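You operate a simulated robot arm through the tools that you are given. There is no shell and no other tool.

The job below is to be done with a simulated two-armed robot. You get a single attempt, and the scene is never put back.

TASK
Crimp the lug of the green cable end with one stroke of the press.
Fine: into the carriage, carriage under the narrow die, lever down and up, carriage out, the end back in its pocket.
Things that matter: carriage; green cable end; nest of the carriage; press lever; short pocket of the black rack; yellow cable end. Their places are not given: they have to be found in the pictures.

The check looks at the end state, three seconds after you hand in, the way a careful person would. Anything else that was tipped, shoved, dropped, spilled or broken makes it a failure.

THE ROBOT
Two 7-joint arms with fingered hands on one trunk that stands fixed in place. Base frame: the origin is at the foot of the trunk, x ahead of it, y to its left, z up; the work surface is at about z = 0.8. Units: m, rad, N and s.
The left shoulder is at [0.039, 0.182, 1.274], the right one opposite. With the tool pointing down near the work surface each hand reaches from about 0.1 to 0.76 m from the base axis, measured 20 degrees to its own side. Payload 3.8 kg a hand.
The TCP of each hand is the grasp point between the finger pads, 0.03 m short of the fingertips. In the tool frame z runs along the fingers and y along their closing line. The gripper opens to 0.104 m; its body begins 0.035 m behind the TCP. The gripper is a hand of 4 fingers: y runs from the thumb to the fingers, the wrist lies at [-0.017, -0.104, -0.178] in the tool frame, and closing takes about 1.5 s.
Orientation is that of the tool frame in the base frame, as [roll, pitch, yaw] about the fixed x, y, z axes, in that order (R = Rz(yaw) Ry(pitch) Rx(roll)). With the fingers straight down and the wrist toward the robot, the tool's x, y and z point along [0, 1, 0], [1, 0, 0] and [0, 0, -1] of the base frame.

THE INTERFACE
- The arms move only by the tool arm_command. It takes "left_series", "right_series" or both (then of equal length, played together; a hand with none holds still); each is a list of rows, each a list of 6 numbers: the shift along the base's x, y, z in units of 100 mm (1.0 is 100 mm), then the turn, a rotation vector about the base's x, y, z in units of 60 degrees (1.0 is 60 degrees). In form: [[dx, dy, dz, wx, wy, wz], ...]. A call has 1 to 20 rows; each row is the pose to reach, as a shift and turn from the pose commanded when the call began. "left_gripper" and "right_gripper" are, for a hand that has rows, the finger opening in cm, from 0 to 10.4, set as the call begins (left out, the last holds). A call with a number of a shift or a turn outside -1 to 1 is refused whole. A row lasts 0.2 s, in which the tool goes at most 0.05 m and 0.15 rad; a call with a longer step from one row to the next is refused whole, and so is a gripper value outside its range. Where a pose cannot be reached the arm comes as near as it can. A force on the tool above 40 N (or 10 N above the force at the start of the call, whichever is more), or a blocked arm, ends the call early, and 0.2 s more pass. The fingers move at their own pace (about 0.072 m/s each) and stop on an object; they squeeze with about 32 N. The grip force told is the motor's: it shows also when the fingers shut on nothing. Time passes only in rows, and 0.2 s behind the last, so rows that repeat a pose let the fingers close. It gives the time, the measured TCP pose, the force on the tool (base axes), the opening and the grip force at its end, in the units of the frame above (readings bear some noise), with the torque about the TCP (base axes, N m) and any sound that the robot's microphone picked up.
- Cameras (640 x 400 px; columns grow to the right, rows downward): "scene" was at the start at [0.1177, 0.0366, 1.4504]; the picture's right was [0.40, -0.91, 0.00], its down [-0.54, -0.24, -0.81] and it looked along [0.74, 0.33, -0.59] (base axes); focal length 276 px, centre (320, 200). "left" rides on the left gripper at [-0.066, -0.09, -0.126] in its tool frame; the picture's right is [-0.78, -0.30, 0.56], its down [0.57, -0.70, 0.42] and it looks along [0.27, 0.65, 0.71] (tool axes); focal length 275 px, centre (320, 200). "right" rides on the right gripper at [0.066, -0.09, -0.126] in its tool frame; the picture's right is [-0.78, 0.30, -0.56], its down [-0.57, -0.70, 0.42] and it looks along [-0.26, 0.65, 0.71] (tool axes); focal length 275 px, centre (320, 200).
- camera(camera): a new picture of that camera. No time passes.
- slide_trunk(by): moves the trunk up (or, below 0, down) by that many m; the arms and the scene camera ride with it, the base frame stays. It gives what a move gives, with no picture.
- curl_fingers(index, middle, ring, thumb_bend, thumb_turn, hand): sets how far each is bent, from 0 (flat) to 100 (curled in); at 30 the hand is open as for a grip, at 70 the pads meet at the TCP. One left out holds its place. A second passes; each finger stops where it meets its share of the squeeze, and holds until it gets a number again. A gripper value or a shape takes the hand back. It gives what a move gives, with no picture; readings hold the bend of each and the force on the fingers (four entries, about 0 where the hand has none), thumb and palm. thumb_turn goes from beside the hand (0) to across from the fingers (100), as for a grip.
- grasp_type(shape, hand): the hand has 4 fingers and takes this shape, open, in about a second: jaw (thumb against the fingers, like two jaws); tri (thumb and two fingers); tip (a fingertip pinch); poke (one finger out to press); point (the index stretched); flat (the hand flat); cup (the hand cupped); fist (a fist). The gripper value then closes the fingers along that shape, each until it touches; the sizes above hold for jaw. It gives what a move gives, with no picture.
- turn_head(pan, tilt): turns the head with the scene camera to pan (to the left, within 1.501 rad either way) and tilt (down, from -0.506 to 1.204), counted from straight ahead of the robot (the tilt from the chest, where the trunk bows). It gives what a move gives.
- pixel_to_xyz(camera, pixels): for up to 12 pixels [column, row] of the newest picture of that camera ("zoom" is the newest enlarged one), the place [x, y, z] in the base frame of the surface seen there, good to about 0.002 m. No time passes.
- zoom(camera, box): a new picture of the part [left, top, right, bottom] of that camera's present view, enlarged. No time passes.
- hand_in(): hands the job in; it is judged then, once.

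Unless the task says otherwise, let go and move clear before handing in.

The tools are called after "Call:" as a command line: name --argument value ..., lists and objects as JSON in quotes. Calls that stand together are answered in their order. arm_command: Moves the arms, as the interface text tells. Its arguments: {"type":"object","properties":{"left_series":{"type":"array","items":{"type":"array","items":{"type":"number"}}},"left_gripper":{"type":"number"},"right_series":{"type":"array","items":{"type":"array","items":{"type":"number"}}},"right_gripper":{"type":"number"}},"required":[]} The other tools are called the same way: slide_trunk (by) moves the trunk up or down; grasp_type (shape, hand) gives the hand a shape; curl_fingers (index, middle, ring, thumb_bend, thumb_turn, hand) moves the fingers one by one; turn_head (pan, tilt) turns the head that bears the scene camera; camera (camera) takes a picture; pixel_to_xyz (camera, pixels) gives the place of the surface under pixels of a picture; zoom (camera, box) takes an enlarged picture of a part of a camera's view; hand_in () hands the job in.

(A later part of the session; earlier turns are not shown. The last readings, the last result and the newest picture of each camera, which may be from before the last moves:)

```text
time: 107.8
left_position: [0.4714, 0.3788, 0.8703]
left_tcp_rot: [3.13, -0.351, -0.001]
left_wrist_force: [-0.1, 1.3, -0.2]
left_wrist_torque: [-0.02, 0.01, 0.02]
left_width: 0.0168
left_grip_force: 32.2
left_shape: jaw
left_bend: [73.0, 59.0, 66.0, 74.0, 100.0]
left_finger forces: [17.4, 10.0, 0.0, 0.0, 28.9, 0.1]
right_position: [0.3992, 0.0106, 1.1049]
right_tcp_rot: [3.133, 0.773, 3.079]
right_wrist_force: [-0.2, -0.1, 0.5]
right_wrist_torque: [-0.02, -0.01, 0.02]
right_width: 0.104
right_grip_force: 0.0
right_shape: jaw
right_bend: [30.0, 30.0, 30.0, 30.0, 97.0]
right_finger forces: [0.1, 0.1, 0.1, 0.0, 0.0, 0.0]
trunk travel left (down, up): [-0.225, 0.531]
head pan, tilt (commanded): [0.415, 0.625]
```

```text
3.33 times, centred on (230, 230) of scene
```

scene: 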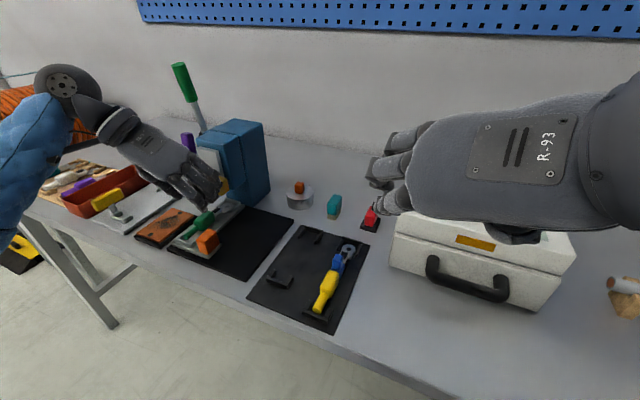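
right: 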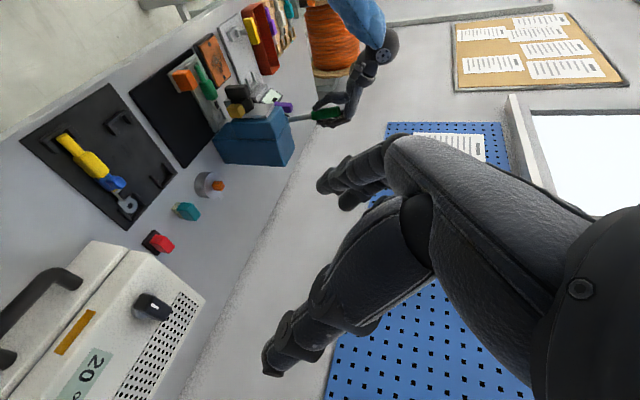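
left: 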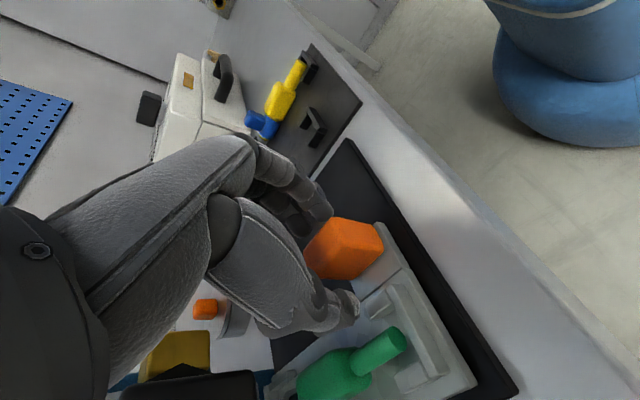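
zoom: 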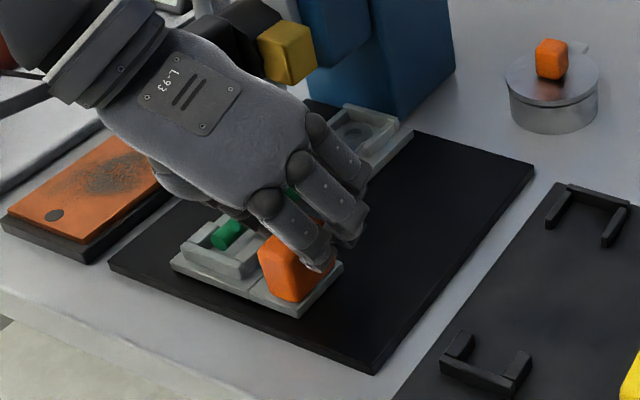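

The carriage slides out smoothly. Continue 8 cm more toward the original position.

Call:
arm_command --left_series '[[0, -0.1, 0, 0, 0, 0], [0, -0.2, 0, 0, 0, 0], [0, -0.3, 0, 0, 0, 0], [0, -0.4, 0, 0, 0, 0], [0, -0.5, 0, 0, 0, 0], [0, -0.6, 0, 0, 0, 0], [0, -0.7, 0, 0, 0, 0], [0, -0.8, 0, 0, 0, 0]]'

Call:
arm_command --left_series '[[0, -0.02, 0, 0, 0, 0], [0, -0.04, 0, 0, 0, 0], [0, -0.06, 0, 0, 0, 0], [0, -0.06, 0, 0, 0, 0]]'

Call:
zoom --camera "scene" --box '[190, 180, 310, 290]'

Call:
zoom --camera "right" --box '[200, 60, 320, 180]'

```text
time: 109.6
left_position: [0.4717, 0.2979, 0.8691]
left_tcp_rot: [3.13, -0.351, -0.002]
left_wrist_force: [-1.5, 1.7, -4.7]
left_wrist_torque: [-0.02, 0.08, 0.0]
left_width: 0.0169
left_grip_force: 32.0
left_shape: jaw
left_bend: [73.0, 59.0, 66.0, 74.0, 100.0]
left_finger forces: [17.2, 9.9, 0.0, 0.0, 28.4, 0.0]
right_position: [0.3998, 0.0104, 1.1032]
right_tcp_rot: [3.134, 0.773, 3.08]
right_wrist_force: [-0.7, 0.7, 0.6]
right_wrist_torque: [0.01, 0.0, -0.03]
right_width: 0.1041
right_grip_force: 0.1
right_shape: jaw
right_bend: [30.0, 30.0, 30.0, 30.0, 97.0]
right_finger forces: [0.0, 0.0, 0.0, 0.0, 0.0, 0.0]
trunk travel left (down, up): [-0.225, 0.531]
head pan, tilt (commanded): [0.415, 0.625]
```

```text
time: 110.6
left_position: [0.4716, 0.2925, 0.8689]
left_tcp_rot: [3.129, -0.351, -0.001]
left_wrist_force: [-4.8, 4.6, -1.7]
left_wrist_torque: [0.09, 0.1, 0.03]
left_width: 0.0172
left_grip_force: 31.8
left_shape: jaw
left_bend: [73.0, 59.0, 66.0, 74.0, 100.0]
left_finger forces: [16.7, 9.3, 0.0, 0.0, 30.8, 0.0]
right_position: [0.3992, 0.0111, 1.1057]
right_tcp_rot: [3.135, 0.774, 3.082]
right_wrist_force: [0.3, 0.3, 1.2]
right_wrist_torque: [-0.01, -0.02, -0.02]
right_width: 0.1039
right_grip_force: 0.1
right_shape: jaw
right_bend: [30.0, 30.0, 30.0, 30.0, 97.0]
right_finger forces: [0.0, 0.0, 0.0, 0.0, 0.1, 0.0]
trunk travel left (down, up): [-0.225, 0.531]
head pan, tilt (commanded): [0.415, 0.625]
```

```text
3.64 times, centred on (250, 235) of scene
```

zoom: 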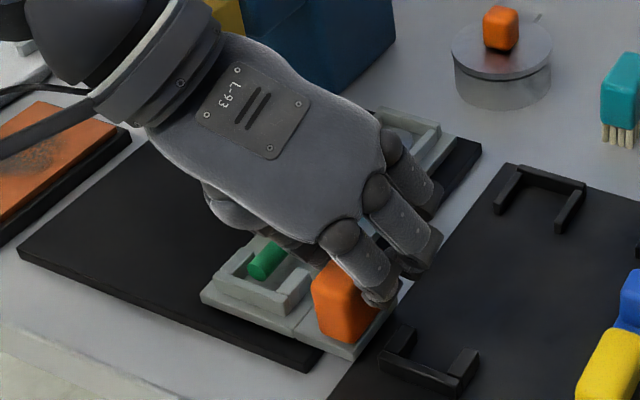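

```text
3.33 times, centred on (260, 120) of right
```

zoom: 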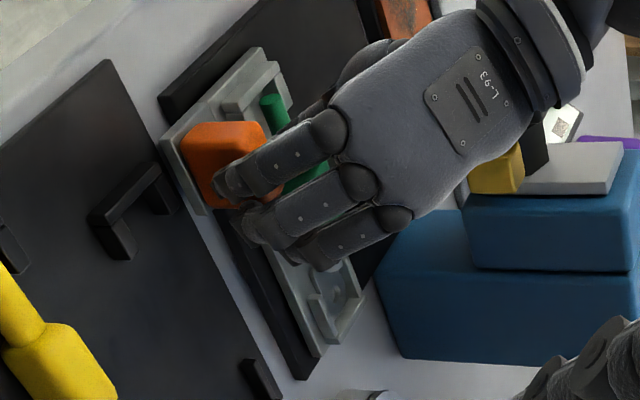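

The carriage is back at its outer stop (y-force +4.6 N, TCP y 0.2925). Relax 1 mm, open and rise.

Call:
arm_command --left_series '[[0, 0.012, 0, 0, 0, 0], [0, 0.012, 0, 0, 0, 0]]'

Call:
arm_command --left_series '[[0, 0, 0, 0, 0, 0], [0, 0, 0, 0, 0, 0], [0, 0, 0, 0, 0, 0], [0, 0, 0, 0, 0, 0]]' --left_gripper 5.0

Call:
arm_command --left_series '[[0, 0, 0.2, 0, 0, 0], [0, 0, 0.5, 0, 0, 0], [0, 0, 0.8, 0, 0, 0]]'

Call:
zoom --camera "scene" --box '[190, 180, 310, 290]'

Call:
zoom --camera "right" --box '[210, 70, 290, 180]'

```text
time: 111.2
left_position: [0.472, 0.2947, 0.8699]
left_tcp_rot: [3.125, -0.351, -0.001]
left_wrist_force: [-5.3, 1.6, -0.2]
left_wrist_torque: [0.06, 0.12, -0.02]
left_width: 0.0169
left_grip_force: 32.1
left_shape: jaw
left_bend: [73.0, 59.0, 66.0, 74.0, 100.0]
left_finger forces: [17.8, 10.1, 0.0, 0.1, 29.8, 0.1]
right_position: [0.3974, 0.0105, 1.1064]
right_tcp_rot: [3.137, 0.773, 3.082]
right_wrist_force: [-0.8, -0.2, 0.3]
right_wrist_torque: [0.01, 0.01, 0.0]
right_width: 0.104
right_grip_force: 0.1
right_shape: jaw
right_bend: [30.0, 30.0, 30.0, 30.0, 97.0]
right_finger forces: [0.1, 0.0, 0.0, 0.1, 0.0, 0.0]
trunk travel left (down, up): [-0.225, 0.531]
head pan, tilt (commanded): [0.415, 0.625]
```

```text
time: 112.2
left_position: [0.4722, 0.2932, 0.8708]
left_tcp_rot: [3.126, -0.35, 0.002]
left_wrist_force: [0.6, 0.0, -0.5]
left_wrist_torque: [0.01, 0.02, 0.0]
left_width: 0.0495
left_grip_force: 0.1
left_shape: jaw
left_bend: [74.0, 45.0, 42.0, 69.0, 100.0]
left_finger forces: [0.1, 0.0, 0.0, 0.1, 0.0, 0.0]
right_position: [0.399, 0.0093, 1.1037]
right_tcp_rot: [3.133, 0.774, 3.079]
right_wrist_force: [-1.0, 1.0, 0.4]
right_wrist_torque: [0.03, 0.01, -0.03]
right_width: 0.1043
right_grip_force: 0.1
right_shape: jaw
right_bend: [30.0, 30.0, 30.0, 30.0, 97.0]
right_finger forces: [0.0, 0.1, 0.1, 0.0, 0.0, 0.0]
trunk travel left (down, up): [-0.225, 0.531]
head pan, tilt (commanded): [0.415, 0.625]
```

```text
time: 113.0
left_position: [0.4732, 0.2932, 0.9507]
left_tcp_rot: [3.128, -0.35, 0.001]
left_wrist_force: [-0.1, 1.2, -0.5]
left_wrist_torque: [-0.01, -0.02, -0.02]
left_width: 0.0497
left_grip_force: 0.0
left_shape: jaw
left_bend: [74.0, 45.0, 42.0, 69.0, 100.0]
left_finger forces: [0.0, 0.0, 0.0, 0.1, 0.0, 0.1]
right_position: [0.3996, 0.0095, 1.1052]
right_tcp_rot: [3.135, 0.773, 3.082]
right_wrist_force: [-0.1, -0.4, -0.7]
right_wrist_torque: [0.0, 0.03, 0.01]
right_width: 0.1039
right_grip_force: 0.1
right_shape: jaw
right_bend: [30.0, 30.0, 30.0, 30.0, 97.0]
right_finger forces: [0.0, 0.1, 0.1, 0.0, 0.0, 0.0]
trunk travel left (down, up): [-0.225, 0.531]
head pan, tilt (commanded): [0.415, 0.625]
```

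```text
3.64 times, centred on (250, 235) of scene
```

zoom: 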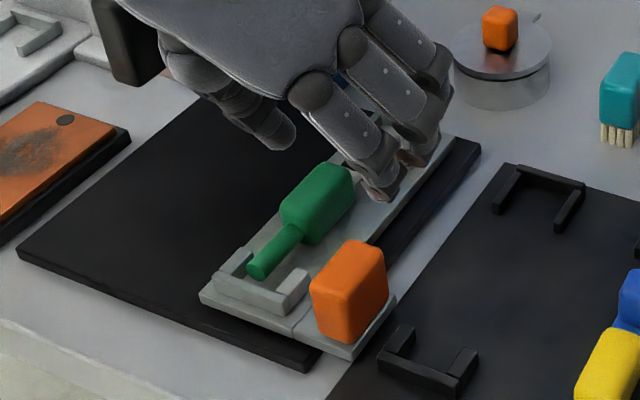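

```text
3.64 times, centred on (250, 125) of right
```

zoom: 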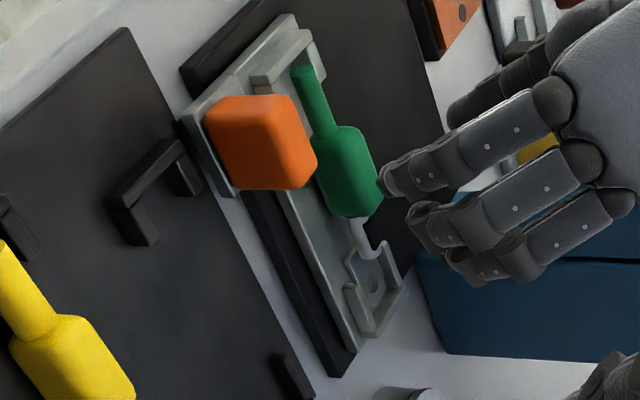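

The carriage is out with the end in it. I'll check the crimp mark and measure the current position of the end.

Call:
zoom --camera "right" --box '[245, 115, 285, 160]'

Call:
pixel_to_xyz --camera "zoom" --pixels '[[260, 150], [280, 180], [300, 210], [280, 225], [300, 255], [320, 270], [345, 230], [350, 260], [250, 60], [200, 60], [240, 280], [360, 200]]'

Call:
zoom --camera "right" --box '[215, 75, 275, 135]'

Call:
pixel_to_xyz --camera "zoom" --pixels '[[325, 130], [315, 100], [330, 160], [345, 190], [300, 110], [370, 250], [400, 260], [380, 300], [350, 210], [410, 220]]'

```text
8.89 times, centred on (265, 138) of right
```

zoom: 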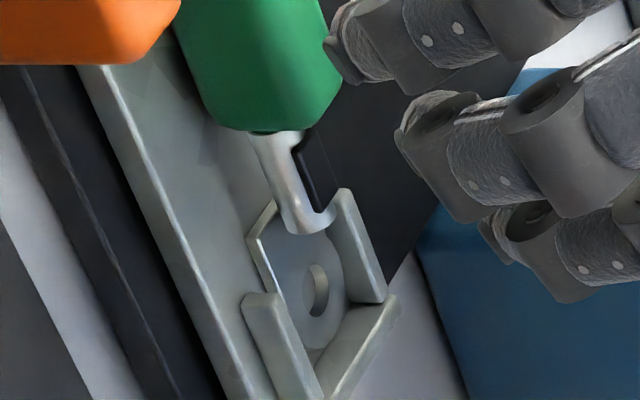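

```text
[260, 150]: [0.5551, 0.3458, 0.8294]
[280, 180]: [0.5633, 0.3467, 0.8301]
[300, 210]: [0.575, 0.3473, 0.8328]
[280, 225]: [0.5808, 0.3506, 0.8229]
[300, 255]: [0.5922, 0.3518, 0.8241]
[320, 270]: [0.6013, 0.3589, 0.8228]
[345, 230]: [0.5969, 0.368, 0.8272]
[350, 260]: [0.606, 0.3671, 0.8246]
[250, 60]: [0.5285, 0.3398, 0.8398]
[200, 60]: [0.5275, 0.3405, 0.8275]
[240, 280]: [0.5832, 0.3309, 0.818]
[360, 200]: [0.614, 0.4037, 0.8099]
```

```text
6.67 times, centred on (245, 105) of right
```

zoom: 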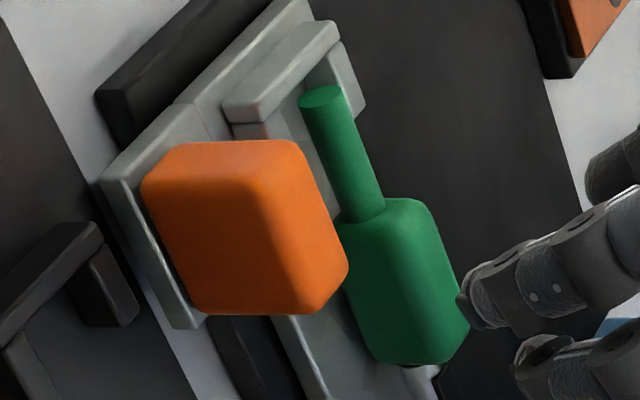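

```text
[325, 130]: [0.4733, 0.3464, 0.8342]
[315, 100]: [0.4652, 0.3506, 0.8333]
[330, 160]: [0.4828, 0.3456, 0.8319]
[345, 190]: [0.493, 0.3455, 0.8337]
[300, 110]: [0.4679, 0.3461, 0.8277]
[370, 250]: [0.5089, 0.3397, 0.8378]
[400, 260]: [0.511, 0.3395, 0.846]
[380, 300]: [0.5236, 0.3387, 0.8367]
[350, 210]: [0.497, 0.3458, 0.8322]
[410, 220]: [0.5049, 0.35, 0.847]
```

The crimp mark is visible on top of the barrel and the end sits as placed (tail end 0.465,0.351). I'll move the left hand back over the boot.

Call:
arm_command --left_series '[[0.2, 0.2, 0.05, 0.006, 0, 0.002], [0.4, 0.45, 0.05, 0.012, 0, 0.0045], [0.49, 0.585, 0.0, 0.012, 0, 0.0045], [0.49, 0.585, 0.0, 0.012, 0, 0.0045]]' --left_gripper 4.6

Call:
arm_command --left_series '[[0, 0, -0.2, 0, 0, 0], [0, 0, -0.45, 0, 0, 0], [0, 0, -0.65, 0, 0, 0], [0, 0, -0.8, 0, 0, 0], [0, 0, -0.8, 0, 0, 0]]'

Call:
zoom --camera "scene" --box '[190, 180, 310, 290]'

Call:
zoom --camera "right" --box '[210, 70, 310, 180]'

Call:
camera --camera "left"

```text
time: 114.0
left_position: [0.5217, 0.3514, 0.9498]
left_tcp_rot: [3.142, -0.349, -0.001]
left_wrist_force: [-0.5, 0.0, 0.4]
left_wrist_torque: [0.01, 0.02, 0.04]
left_width: 0.0467
left_grip_force: 0.0
left_shape: jaw
left_bend: [74.0, 47.0, 44.0, 71.0, 100.0]
left_finger forces: [0.0, 0.0, 0.1, 0.1, 0.0, 0.0]
right_position: [0.3986, 0.0104, 1.1044]
right_tcp_rot: [3.137, 0.774, 3.083]
right_wrist_force: [0.6, 0.7, -0.3]
right_wrist_torque: [0.0, 0.0, -0.01]
right_width: 0.1037
right_grip_force: 0.0
right_shape: jaw
right_bend: [30.0, 30.0, 30.0, 30.0, 97.0]
right_finger forces: [0.0, 0.0, 0.0, 0.0, 0.0, 0.0]
trunk travel left (down, up): [-0.225, 0.531]
head pan, tilt (commanded): [0.415, 0.625]
```

```text
time: 115.2
left_position: [0.5234, 0.3519, 0.8695]
left_tcp_rot: [-3.141, -0.35, -0.002]
left_wrist_force: [-0.1, 0.8, 0.4]
left_wrist_torque: [0.01, -0.04, 0.01]
left_width: 0.0466
left_grip_force: 0.2
left_shape: jaw
left_bend: [74.0, 47.0, 44.0, 71.0, 100.0]
left_finger forces: [0.0, 0.1, 0.0, 0.1, 0.1, 0.1]
right_position: [0.3989, 0.0102, 1.1046]
right_tcp_rot: [3.133, 0.773, 3.079]
right_wrist_force: [0.1, 0.9, -0.1]
right_wrist_torque: [-0.01, 0.01, 0.04]
right_width: 0.1042
right_grip_force: 0.0
right_shape: jaw
right_bend: [30.0, 30.0, 30.0, 30.0, 97.0]
right_finger forces: [0.1, 0.1, 0.1, 0.0, 0.1, 0.0]
trunk travel left (down, up): [-0.225, 0.531]
head pan, tilt (commanded): [0.415, 0.625]
```

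```text
3.64 times, centred on (250, 235) of scene
```

zoom: 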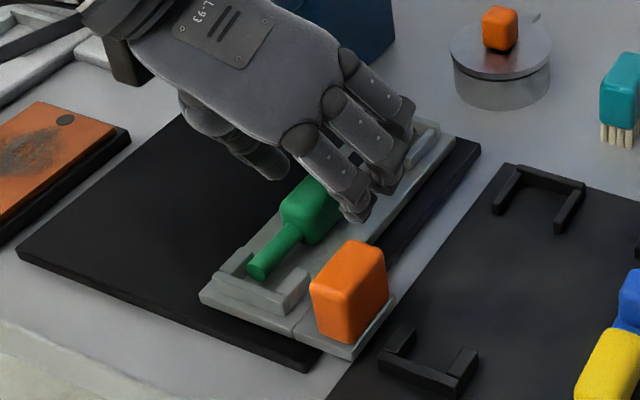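

```text
3.64 times, centred on (260, 125) of right
```

zoom: 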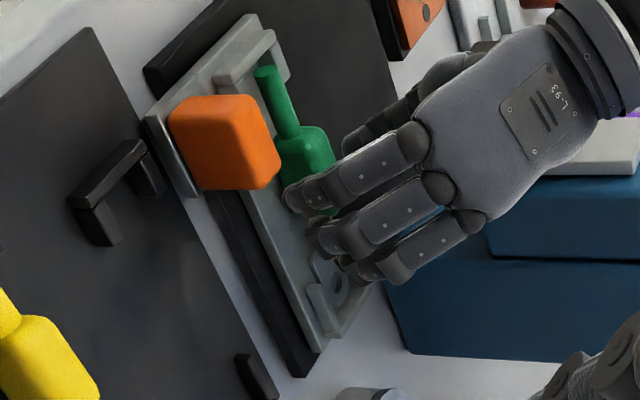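

```text
taken
```

left: 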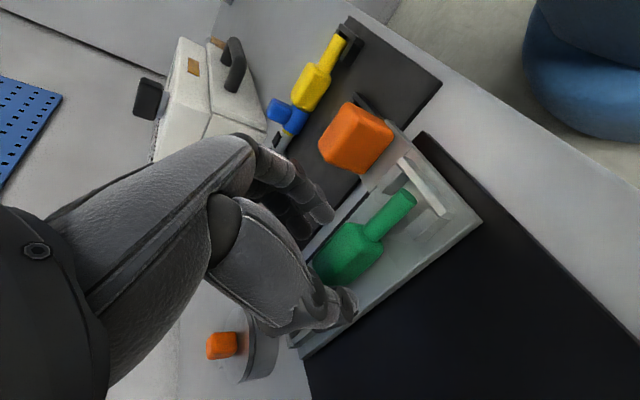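

The fingers straddle the boot. Lower 12 mm and close to grip it.

Call:
arm_command --left_series '[[-0.01, 0, -0.06, 0, 0, 0], [-0.01, 0, -0.12, 0, 0, 0], [-0.01, 0, -0.12, 0, 0, 0]]'

Call:
arm_command --left_series '[[0, 0, 0, 0, 0, 0], [0, 0, 0, 0, 0, 0], [0, 0, 0, 0, 0, 0], [0, 0, 0, 0, 0, 0], [0, 0, 0, 0, 0, 0]]' --left_gripper 2.2

Call:
arm_command --left_series '[[0, 0, 0, 0, 0, 0], [0, 0, 0, 0, 0, 0], [0, 0, 0, 0, 0, 0], [0, 0, 0, 0, 0, 0]]' --left_gripper 0.8

Call:
zoom --camera "scene" --box '[190, 180, 310, 290]'

Call:
camera --camera "left"

```text
time: 116.0
left_position: [0.5205, 0.3515, 0.8597]
left_tcp_rot: [3.14, -0.35, -0.001]
left_wrist_force: [0.8, 0.0, -0.2]
left_wrist_torque: [0.01, 0.02, 0.01]
left_width: 0.0462
left_grip_force: 0.1
left_shape: jaw
left_bend: [74.0, 47.0, 44.0, 71.0, 100.0]
left_finger forces: [0.0, 0.0, 0.0, 0.0, 0.0, 0.0]
right_position: [0.3978, 0.0098, 1.1047]
right_tcp_rot: [3.134, 0.772, 3.08]
right_wrist_force: [-0.1, 0.1, -0.7]
right_wrist_torque: [0.02, -0.02, 0.02]
right_width: 0.1039
right_grip_force: 0.2
right_shape: jaw
right_bend: [30.0, 30.0, 30.0, 30.0, 97.0]
right_finger forces: [0.1, 0.0, 0.0, 0.0, 0.0, 0.0]
trunk travel left (down, up): [-0.225, 0.531]
head pan, tilt (commanded): [0.415, 0.625]
```

```text
time: 117.2
left_position: [0.5213, 0.3527, 0.8585]
left_tcp_rot: [3.14, -0.351, 0.0]
left_wrist_force: [0.0, -0.5, -0.5]
left_wrist_torque: [-0.04, 0.0, 0.0]
left_width: 0.0228
left_grip_force: 0.0
left_shape: jaw
left_bend: [73.0, 58.0, 56.0, 74.0, 100.0]
left_finger forces: [0.2, 0.2, 0.1, 0.0, 0.3, 0.0]
right_position: [0.3992, 0.0103, 1.1053]
right_tcp_rot: [3.135, 0.773, 3.082]
right_wrist_force: [-1.7, 0.0, -0.7]
right_wrist_torque: [0.0, 0.0, 0.01]
right_width: 0.104
right_grip_force: 0.1
right_shape: jaw
right_bend: [30.0, 30.0, 30.0, 30.0, 97.0]
right_finger forces: [0.0, 0.0, 0.0, 0.0, 0.0, 0.0]
trunk travel left (down, up): [-0.225, 0.531]
head pan, tilt (commanded): [0.415, 0.625]
```

```text
time: 118.2
left_position: [0.5224, 0.3522, 0.8569]
left_tcp_rot: [3.141, -0.351, 0.0]
left_wrist_force: [0.8, 1.4, -0.4]
left_wrist_torque: [-0.01, -0.01, 0.02]
left_width: 0.0189
left_grip_force: 32.0
left_shape: jaw
left_bend: [73.0, 59.0, 65.0, 75.0, 100.0]
left_finger forces: [16.9, 9.2, 0.5, 0.0, 27.9, 0.1]
right_position: [0.3985, 0.0105, 1.1051]
right_tcp_rot: [3.134, 0.773, 3.082]
right_wrist_force: [-0.4, -0.2, 0.3]
right_wrist_torque: [0.0, -0.03, -0.02]
right_width: 0.104
right_grip_force: 0.0
right_shape: jaw
right_bend: [30.0, 30.0, 30.0, 30.0, 97.0]
right_finger forces: [0.1, 0.0, 0.1, 0.1, 0.0, 0.1]
trunk travel left (down, up): [-0.225, 0.531]
head pan, tilt (commanded): [0.415, 0.625]
```

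```text
3.64 times, centred on (250, 235) of scene
```

zoom: 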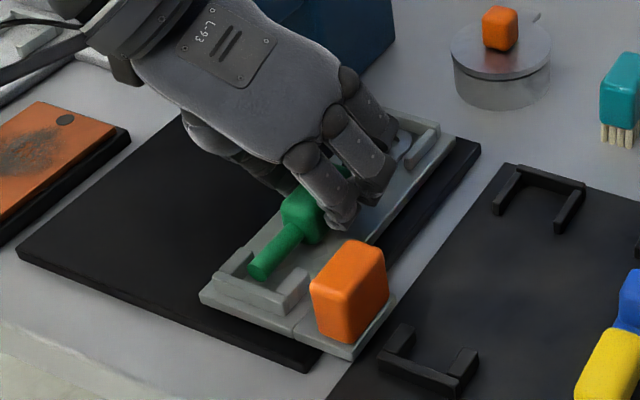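

```text
taken
```

left: 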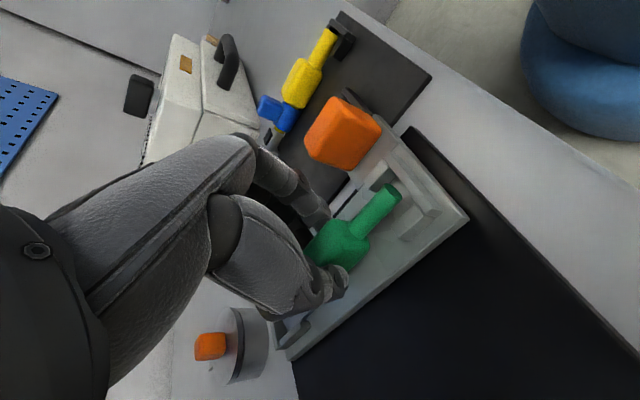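

Firm grip again (16.9/9.2/27.9 N). Lift 9 cm straight up.

Call:
arm_command --left_series '[[0, 0, 0.1, 0, 0, 0], [0, 0, 0.25, 0, 0, 0], [0, 0, 0.45, 0, 0, 0], [0, 0, 0.7, 0, 0, 0], [0, 0, 0.9, 0, 0, 0]]'

Call:
arm_command --left_series '[[0, -0.2, 0, 0, 0, 0], [0, -0.5, 0, 0, 0, 0], [0, -0.8, 0, 0, 0, 0], [0, -1.0, 0, 0, 0, 0], [0, -1.0, 0, 0, 0, 0]]'

Call:
camera --camera "scene"

Call:
zoom --camera "right" --box '[180, 70, 320, 220]'

```text
time: 119.4
left_position: [0.522, 0.3521, 0.9484]
left_tcp_rot: [-3.141, -0.351, -0.001]
left_wrist_force: [0.6, -0.2, -1.8]
left_wrist_torque: [-0.01, 0.04, 0.02]
left_width: 0.019
left_grip_force: 32.1
left_shape: jaw
left_bend: [73.0, 59.0, 71.0, 75.0, 100.0]
left_finger forces: [17.5, 9.5, 0.9, 0.0, 27.7, 0.1]
right_position: [0.3986, 0.01, 1.1056]
right_tcp_rot: [3.132, 0.774, 3.08]
right_wrist_force: [-0.2, 0.6, 1.0]
right_wrist_torque: [-0.05, 0.01, -0.01]
right_width: 0.104
right_grip_force: 0.0
right_shape: jaw
right_bend: [30.0, 30.0, 30.0, 30.0, 97.0]
right_finger forces: [0.0, 0.0, 0.0, 0.0, 0.1, 0.0]
trunk travel left (down, up): [-0.225, 0.531]
head pan, tilt (commanded): [0.415, 0.625]
```

```text
time: 120.6
left_position: [0.5206, 0.2522, 0.9467]
left_tcp_rot: [-3.141, -0.351, -0.002]
left_wrist_force: [-0.2, 0.1, -1.9]
left_wrist_torque: [-0.01, 0.1, 0.02]
left_width: 0.019
left_grip_force: 31.9
left_shape: jaw
left_bend: [73.0, 59.0, 71.0, 75.0, 100.0]
left_finger forces: [17.5, 9.6, 0.9, 0.1, 27.8, 0.0]
right_position: [0.3984, 0.0106, 1.1038]
right_tcp_rot: [3.135, 0.775, 3.082]
right_wrist_force: [-0.2, -0.5, 0.3]
right_wrist_torque: [0.01, 0.02, -0.02]
right_width: 0.104
right_grip_force: 0.0
right_shape: jaw
right_bend: [30.0, 30.0, 30.0, 30.0, 97.0]
right_finger forces: [0.1, 0.0, 0.1, 0.0, 0.1, 0.1]
trunk travel left (down, up): [-0.225, 0.531]
head pan, tilt (commanded): [0.415, 0.625]
```

```text
taken
```

scene: 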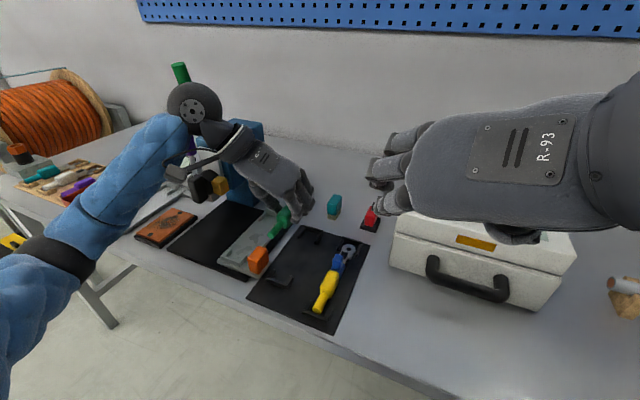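

```text
2.67 times, centred on (250, 145) of right
```

zoom: 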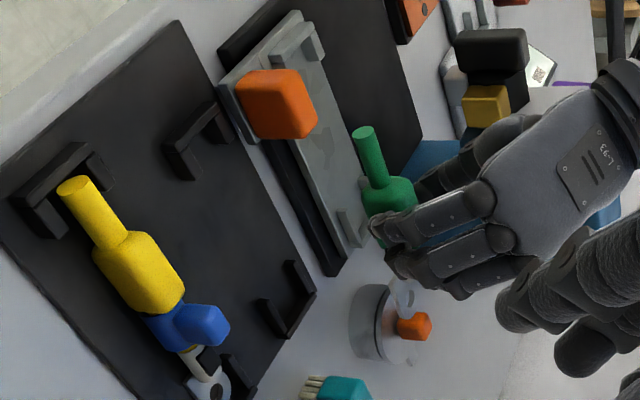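

The end is held, carriage stayed put. Shift 6 mm right to the pocket's centre line and lower 7 cm, then check alignment.

Call:
arm_command --left_series '[[0, -0.06, 0, 0, 0, 0], [0, -0.06, -0.2, 0, 0, 0], [0, -0.06, -0.4, 0, 0, 0], [0, -0.06, -0.6, 0, 0, 0], [0, -0.06, -0.7, 0, 0, 0], [0, -0.06, -0.7, 0, 0, 0]]'

Call:
zoom --camera "right" --box '[200, 120, 280, 200]'

Call:
zoom --camera "scene" --box '[240, 200, 330, 310]'

```text
time: 122.0
left_position: [0.5206, 0.2457, 0.8784]
left_tcp_rot: [-3.141, -0.35, -0.001]
left_wrist_force: [-0.8, -0.2, -2.2]
left_wrist_torque: [0.02, 0.09, 0.01]
left_width: 0.0188
left_grip_force: 32.3
left_shape: jaw
left_bend: [73.0, 59.0, 71.0, 75.0, 100.0]
left_finger forces: [17.5, 9.6, 0.9, 0.1, 27.8, 0.1]
right_position: [0.3983, 0.0089, 1.105]
right_tcp_rot: [3.136, 0.773, 3.082]
right_wrist_force: [-0.1, 0.2, -1.0]
right_wrist_torque: [0.02, -0.03, 0.0]
right_width: 0.1041
right_grip_force: 0.1
right_shape: jaw
right_bend: [30.0, 30.0, 30.0, 30.0, 97.0]
right_finger forces: [0.1, 0.0, 0.1, 0.0, 0.1, 0.0]
trunk travel left (down, up): [-0.225, 0.531]
head pan, tilt (commanded): [0.415, 0.625]
```

```text
5.00 times, centred on (240, 160) of right
```

zoom: 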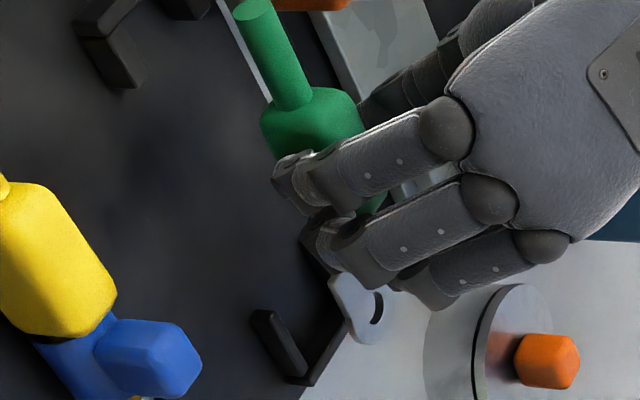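

```text
3.64 times, centred on (285, 255) of scene
```

zoom: 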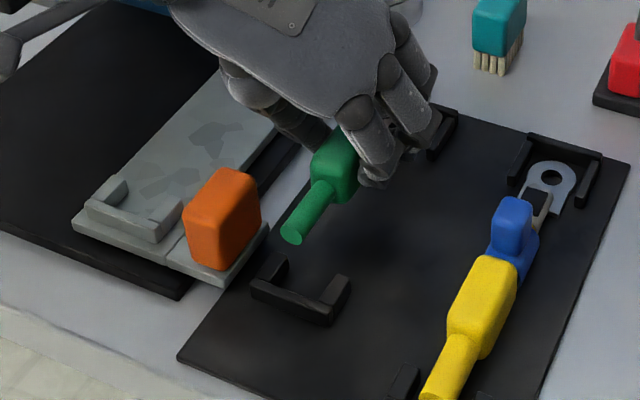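

Call:
zoom --camera "right" --box '[225, 160, 275, 205]'

Call:
pixel_to_xyz --camera "zoom" --pixels '[[290, 205], [305, 230], [320, 270], [335, 300], [355, 305], [380, 290], [395, 265], [395, 230], [360, 250], [200, 240], [260, 320], [300, 280]]'

Call:
zoom --camera "scene" --box '[260, 240, 310, 285]'

Call:
pixel_to_xyz --camera "zoom" --pixels '[[290, 185], [270, 175], [310, 190], [295, 200], [330, 150], [350, 165], [310, 140], [205, 290], [260, 260], [330, 310], [370, 270], [290, 320]]'

```text
8.89 times, centred on (250, 182) of right
```

zoom: 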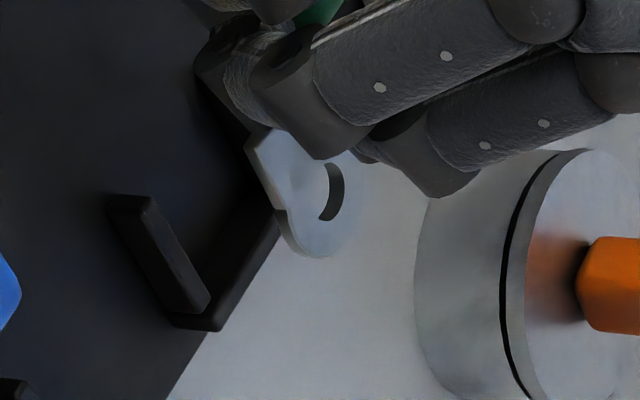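

```text
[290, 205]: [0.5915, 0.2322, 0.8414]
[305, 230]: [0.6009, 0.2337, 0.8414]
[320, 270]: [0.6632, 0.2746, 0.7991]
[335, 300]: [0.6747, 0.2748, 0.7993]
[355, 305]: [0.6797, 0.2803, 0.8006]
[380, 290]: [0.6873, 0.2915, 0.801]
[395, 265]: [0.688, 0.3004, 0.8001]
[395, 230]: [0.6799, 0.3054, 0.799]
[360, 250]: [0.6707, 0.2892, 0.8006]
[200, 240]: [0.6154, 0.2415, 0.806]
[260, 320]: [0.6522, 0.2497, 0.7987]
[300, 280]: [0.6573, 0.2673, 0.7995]
```

```text
8.89 times, centred on (285, 262) of scene
```

zoom: 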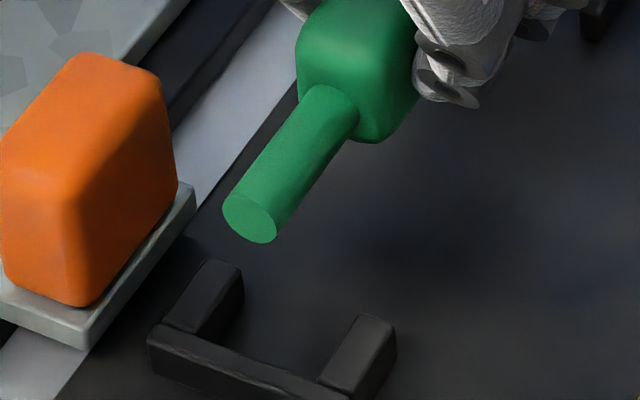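

```text
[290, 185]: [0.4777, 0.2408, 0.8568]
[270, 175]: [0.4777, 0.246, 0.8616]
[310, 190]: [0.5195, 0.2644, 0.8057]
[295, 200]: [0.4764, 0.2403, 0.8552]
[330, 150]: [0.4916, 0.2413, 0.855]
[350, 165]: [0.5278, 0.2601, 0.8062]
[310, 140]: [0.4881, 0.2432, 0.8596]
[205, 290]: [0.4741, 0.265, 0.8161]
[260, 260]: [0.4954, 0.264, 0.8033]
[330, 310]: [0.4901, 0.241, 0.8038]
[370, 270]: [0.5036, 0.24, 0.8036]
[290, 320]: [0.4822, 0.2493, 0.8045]
```

Call:
pixel_to_xyz --camera "zoom" --pixels '[[248, 218], [235, 212], [262, 225], [250, 232], [265, 185], [285, 195], [245, 195]]'

Call:
zoom --camera "right" --box '[225, 160, 275, 205]'

Call:
pixel_to_xyz --camera "zoom" --pixels '[[252, 150], [262, 178], [276, 208], [284, 235], [300, 250], [320, 253], [340, 240], [352, 215], [354, 190], [350, 170], [285, 165], [310, 220]]'

```text
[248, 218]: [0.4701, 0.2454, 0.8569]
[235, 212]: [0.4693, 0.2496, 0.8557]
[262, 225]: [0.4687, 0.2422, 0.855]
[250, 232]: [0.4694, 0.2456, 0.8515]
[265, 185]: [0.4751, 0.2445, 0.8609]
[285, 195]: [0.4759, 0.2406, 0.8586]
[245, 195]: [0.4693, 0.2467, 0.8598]
```

```text
8.89 times, centred on (250, 182) of right
```

zoom: 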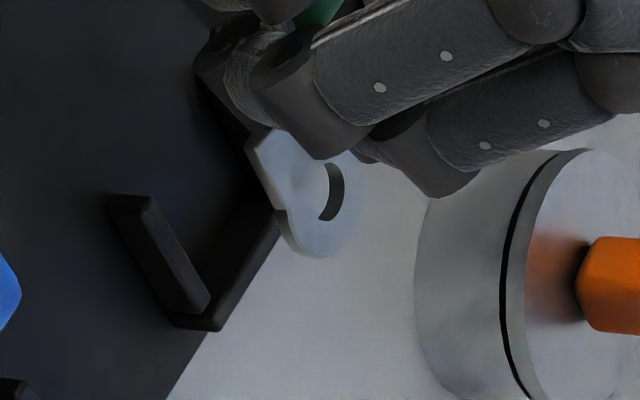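

```text
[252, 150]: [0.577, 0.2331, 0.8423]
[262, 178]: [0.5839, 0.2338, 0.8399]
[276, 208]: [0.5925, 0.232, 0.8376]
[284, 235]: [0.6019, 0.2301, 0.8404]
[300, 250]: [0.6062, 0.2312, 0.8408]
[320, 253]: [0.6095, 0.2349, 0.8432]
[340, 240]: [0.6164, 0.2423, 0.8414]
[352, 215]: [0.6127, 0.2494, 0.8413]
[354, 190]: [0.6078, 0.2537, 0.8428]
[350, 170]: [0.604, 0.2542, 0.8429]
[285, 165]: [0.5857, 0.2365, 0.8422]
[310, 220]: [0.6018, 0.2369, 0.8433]
```

Lug centre is at y≈0.2445 (pocket 0.2455), tail y≈0.2454, and the tail is pitched up ~2.4° as before. I'll correct pitch and +1 mm, and lower 25 mm.

Call:
arm_command --left_series '[[0, 0.01, 0, 0, -0.04, 0], [0, 0.01, -0.1, 0, -0.04, 0], [0, 0.01, -0.2, 0, -0.04, 0], [0, 0.01, -0.25, 0, -0.04, 0], [0, 0.01, -0.25, 0, -0.04, 0]]'

Call:
zoom --camera "right" --box '[220, 155, 270, 205]'

Call:
pixel_to_xyz --camera "zoom" --pixels '[[250, 200], [260, 220], [270, 250], [280, 275], [295, 285], [320, 280], [335, 260], [340, 235], [335, 210], [290, 230]]'

Call:
zoom --camera "scene" --box '[260, 240, 310, 285]'

Call:
pixel_to_xyz --camera "zoom" --pixels '[[258, 255], [245, 250], [272, 260], [258, 268], [275, 220], [295, 230], [255, 230], [205, 290], [345, 345], [330, 330]]'

```text
time: 123.2
left_position: [0.5187, 0.2476, 0.8533]
left_tcp_rot: [3.142, -0.392, -0.001]
left_wrist_force: [0.3, 0.2, -2.3]
left_wrist_torque: [0.01, 0.03, -0.01]
left_width: 0.0191
left_grip_force: 32.1
left_shape: jaw
left_bend: [73.0, 59.0, 71.0, 75.0, 100.0]
left_finger forces: [17.4, 9.5, 0.9, 0.0, 27.8, 0.0]
right_position: [0.399, 0.0094, 1.1041]
right_tcp_rot: [3.132, 0.774, 3.08]
right_wrist_force: [-1.4, -0.4, -0.6]
right_wrist_torque: [0.0, 0.03, -0.03]
right_width: 0.1038
right_grip_force: 0.1
right_shape: jaw
right_bend: [30.0, 30.0, 30.0, 30.0, 97.0]
right_finger forces: [0.0, 0.0, 0.0, 0.0, 0.0, 0.0]
trunk travel left (down, up): [-0.225, 0.531]
head pan, tilt (commanded): [0.415, 0.625]
```

```text
8.00 times, centred on (245, 180) of right
```

zoom: 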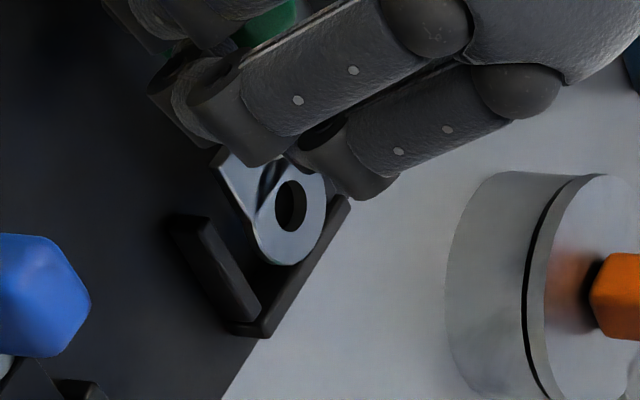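

```text
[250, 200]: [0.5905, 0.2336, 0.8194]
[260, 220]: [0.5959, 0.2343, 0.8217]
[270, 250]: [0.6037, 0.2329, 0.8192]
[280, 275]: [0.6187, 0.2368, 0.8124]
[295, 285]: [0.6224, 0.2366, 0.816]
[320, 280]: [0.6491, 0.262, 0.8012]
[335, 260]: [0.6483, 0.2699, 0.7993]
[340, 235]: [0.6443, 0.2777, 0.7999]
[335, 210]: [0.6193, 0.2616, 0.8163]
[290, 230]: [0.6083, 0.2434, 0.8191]
```

```text
8.89 times, centred on (285, 262) of scene
```

zoom: 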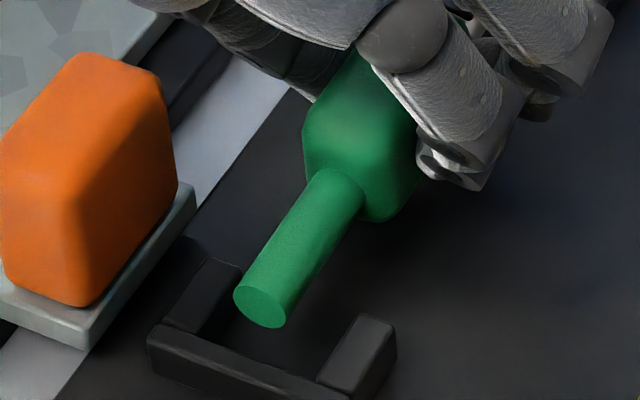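

```text
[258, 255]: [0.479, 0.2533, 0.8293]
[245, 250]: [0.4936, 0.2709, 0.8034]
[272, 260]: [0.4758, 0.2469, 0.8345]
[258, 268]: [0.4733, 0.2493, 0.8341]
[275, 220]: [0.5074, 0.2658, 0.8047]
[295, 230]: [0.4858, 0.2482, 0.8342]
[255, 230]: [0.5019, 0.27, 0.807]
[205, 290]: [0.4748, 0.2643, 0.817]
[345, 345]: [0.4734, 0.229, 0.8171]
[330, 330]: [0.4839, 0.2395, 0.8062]
```

Call:
pixel_to_xyz --camera "zoom" --pixels '[[260, 308], [245, 300], [275, 315], [262, 320], [285, 285], [250, 285]]'

Call:
arm_command --left_series '[[0, 0, -0.03, 0, 0, 0], [0, 0, -0.06, 0, 0, 0], [0, 0, -0.09, 0, 0, 0], [0, 0, -0.105, 0, 0, 0]]'

Call:
zoom --camera "right" --box '[220, 155, 270, 205]'

Call:
zoom --camera "scene" --box '[260, 240, 310, 285]'

Call:
pixel_to_xyz --camera "zoom" --pixels '[[265, 330], [250, 325], [280, 335], [285, 310], [300, 280], [260, 300], [205, 290], [345, 345]]'

```text
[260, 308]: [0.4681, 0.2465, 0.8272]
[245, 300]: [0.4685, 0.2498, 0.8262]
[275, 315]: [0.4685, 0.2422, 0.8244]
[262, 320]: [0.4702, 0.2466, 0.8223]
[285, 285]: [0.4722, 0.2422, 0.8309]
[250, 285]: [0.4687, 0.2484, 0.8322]
```

```text
time: 124.2
left_position: [0.5207, 0.247, 0.8427]
left_tcp_rot: [-3.141, -0.394, 0.0]
left_wrist_force: [1.2, -0.8, -0.1]
left_wrist_torque: [-0.02, 0.04, 0.04]
left_width: 0.0191
left_grip_force: 32.1
left_shape: jaw
left_bend: [73.0, 59.0, 71.0, 75.0, 100.0]
left_finger forces: [18.0, 9.3, 1.1, 0.0, 27.9, 0.0]
right_position: [0.3983, 0.0097, 1.1034]
right_tcp_rot: [3.134, 0.774, 3.079]
right_wrist_force: [1.1, -0.3, -0.2]
right_wrist_torque: [0.0, 0.03, 0.0]
right_width: 0.104
right_grip_force: 0.1
right_shape: jaw
right_bend: [30.0, 30.0, 30.0, 30.0, 97.0]
right_finger forces: [0.0, 0.1, 0.0, 0.1, 0.1, 0.0]
trunk travel left (down, up): [-0.225, 0.531]
head pan, tilt (commanded): [0.415, 0.625]
```

```text
8.00 times, centred on (245, 180) of right
```

zoom: 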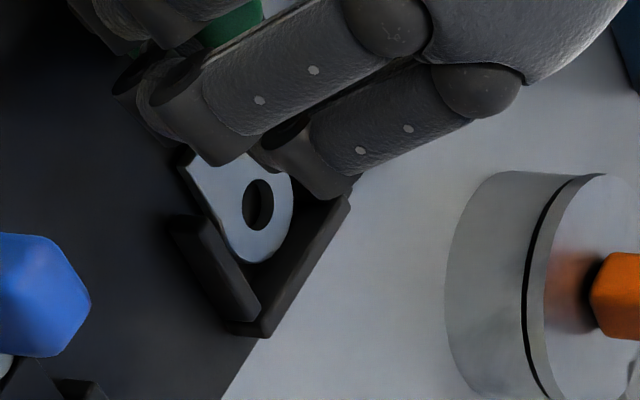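

```text
8.89 times, centred on (285, 262) of scene
```

zoom: 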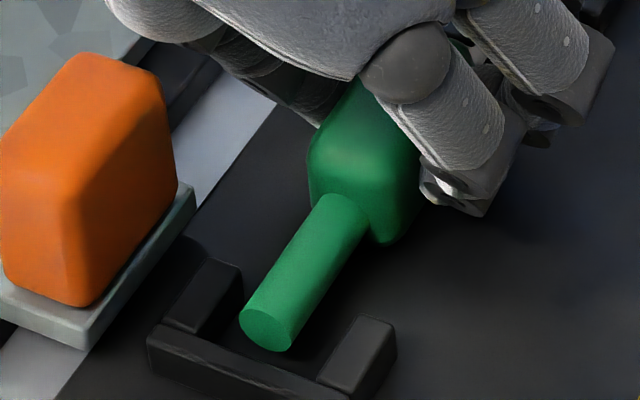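

```text
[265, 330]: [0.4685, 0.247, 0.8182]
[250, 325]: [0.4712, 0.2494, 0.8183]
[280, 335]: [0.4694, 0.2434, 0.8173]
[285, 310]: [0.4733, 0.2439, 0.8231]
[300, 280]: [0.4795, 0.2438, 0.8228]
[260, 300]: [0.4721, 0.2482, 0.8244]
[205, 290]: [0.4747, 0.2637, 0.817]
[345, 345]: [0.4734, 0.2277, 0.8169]
```

The weight is off the hand (Fz −2.3→−0.1), the tail face is at 0.818 and the lug sits inside its bracket. Open the fingers and rise.

Call:
arm_command --left_series '[[0, 0, 0, 0, 0, 0], [0, 0, 0, 0, 0, 0], [0, 0, 0, 0, 0, 0], [0, 0, 0, 0, 0, 0]]' --left_gripper 4.6

Call:
arm_command --left_series '[[0, 0, 0.1, 0, 0, 0], [0, 0, 0.3, 0, 0, 0], [0, 0, 0.6, 0, 0, 0], [0, 0, 0.9, 0, 0, 0], [0, 0, 1.0, 0, 0, 0]]'

Call:
zoom --camera "scene" --box '[230, 190, 350, 310]'

Call:
zoom --camera "right" --box '[180, 80, 290, 210]'

```text
time: 125.2
left_position: [0.5208, 0.2471, 0.8423]
left_tcp_rot: [-3.141, -0.392, 0.001]
left_wrist_force: [-0.3, 0.4, -0.4]
left_wrist_torque: [0.01, 0.02, -0.02]
left_width: 0.0456
left_grip_force: 0.1
left_shape: jaw
left_bend: [74.0, 47.0, 44.0, 71.0, 100.0]
left_finger forces: [0.1, 0.1, 0.1, 0.0, 0.0, 0.0]
right_position: [0.3991, 0.0097, 1.1044]
right_tcp_rot: [3.137, 0.773, 3.082]
right_wrist_force: [0.7, 0.7, 0.8]
right_wrist_torque: [0.02, -0.01, 0.01]
right_width: 0.1037
right_grip_force: 0.2
right_shape: jaw
right_bend: [30.0, 30.0, 30.0, 30.0, 97.0]
right_finger forces: [0.0, 0.0, 0.0, 0.1, 0.1, 0.0]
trunk travel left (down, up): [-0.225, 0.531]
head pan, tilt (commanded): [0.415, 0.625]
```

```text
time: 126.4
left_position: [0.5207, 0.2464, 0.9434]
left_tcp_rot: [3.141, -0.392, 0.0]
left_wrist_force: [-0.5, -0.2, 0.6]
left_wrist_torque: [0.02, 0.0, 0.0]
left_width: 0.0455
left_grip_force: 0.0
left_shape: jaw
left_bend: [74.0, 47.0, 44.0, 71.0, 100.0]
left_finger forces: [0.0, 0.0, 0.0, 0.0, 0.2, 0.0]
right_position: [0.3988, 0.01, 1.1035]
right_tcp_rot: [3.134, 0.774, 3.079]
right_wrist_force: [1.1, 0.3, -0.6]
right_wrist_torque: [-0.04, 0.0, -0.01]
right_width: 0.1042
right_grip_force: 0.0
right_shape: jaw
right_bend: [30.0, 30.0, 30.0, 30.0, 97.0]
right_finger forces: [0.0, 0.0, 0.0, 0.0, 0.0, 0.0]
trunk travel left (down, up): [-0.225, 0.531]
head pan, tilt (commanded): [0.415, 0.625]
```

```text
3.33 times, centred on (290, 250) of scene
```

zoom: 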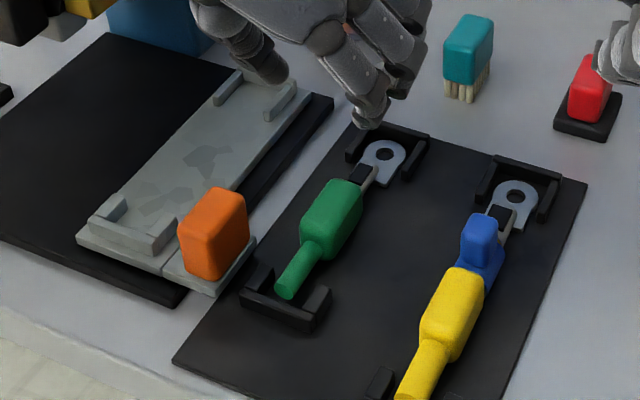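

```text
3.08 times, centred on (235, 145) of right
```

zoom: 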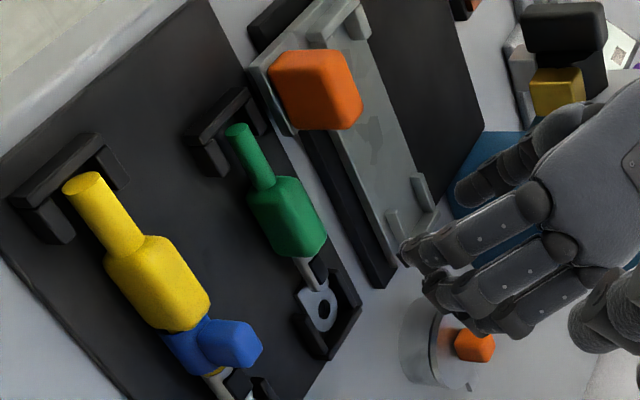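

The green end is back in the short pocket, bearing its crimp mark. I'll verify it is seated at both ends.

Call:
zoom --camera "scene" --box '[265, 215, 325, 290]'

Call:
pixel_to_xyz --camera "zoom" --pixels '[[357, 100], [340, 115], [372, 100], [350, 88], [330, 130], [315, 150], [240, 190], [245, 260], [235, 272], [225, 265], [255, 280], [285, 190]]'

Call:
zoom --camera "right" --box '[215, 150, 265, 205]'

Call:
pixel_to_xyz --camera "zoom" --pixels '[[255, 180], [240, 200], [270, 230], [290, 195], [280, 160], [225, 170], [220, 230], [300, 160], [290, 250], [250, 140]]'

```text
5.33 times, centred on (295, 252) of scene
```

zoom: 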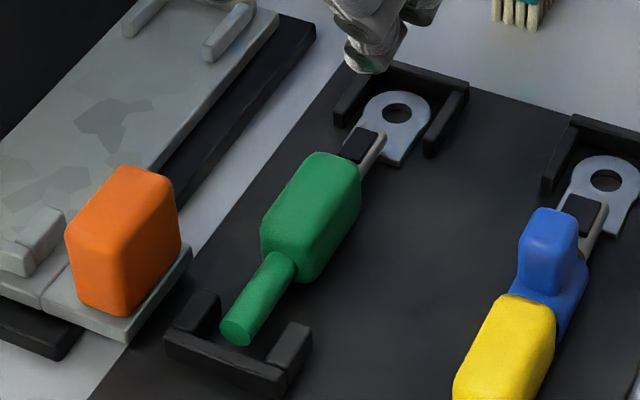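

```text
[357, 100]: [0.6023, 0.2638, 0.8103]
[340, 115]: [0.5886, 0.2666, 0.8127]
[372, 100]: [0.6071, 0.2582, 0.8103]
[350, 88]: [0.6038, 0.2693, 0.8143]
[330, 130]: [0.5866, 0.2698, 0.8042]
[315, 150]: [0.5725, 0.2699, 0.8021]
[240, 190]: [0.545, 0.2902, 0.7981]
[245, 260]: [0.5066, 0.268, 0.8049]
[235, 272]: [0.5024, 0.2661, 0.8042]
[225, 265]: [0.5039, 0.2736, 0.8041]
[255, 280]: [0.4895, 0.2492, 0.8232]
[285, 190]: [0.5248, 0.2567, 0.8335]
```

```text
7.27 times, centred on (240, 178) of right
```

zoom: 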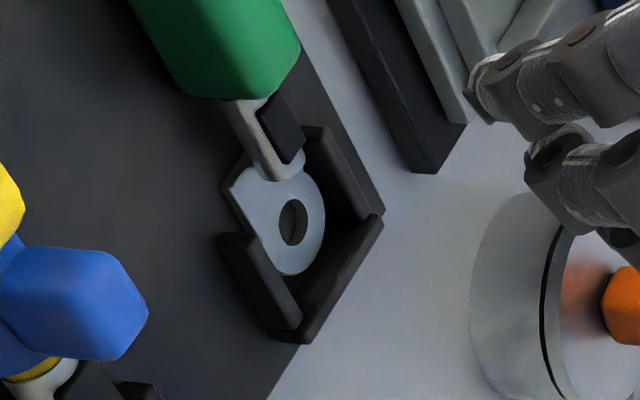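

```text
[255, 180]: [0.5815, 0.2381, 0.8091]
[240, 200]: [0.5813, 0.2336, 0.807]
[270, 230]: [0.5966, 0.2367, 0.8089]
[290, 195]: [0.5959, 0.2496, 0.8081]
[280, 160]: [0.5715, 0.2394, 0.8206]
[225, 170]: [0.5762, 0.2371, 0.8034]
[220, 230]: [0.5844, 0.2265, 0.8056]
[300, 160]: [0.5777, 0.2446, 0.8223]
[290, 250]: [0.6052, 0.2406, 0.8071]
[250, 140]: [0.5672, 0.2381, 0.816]
```

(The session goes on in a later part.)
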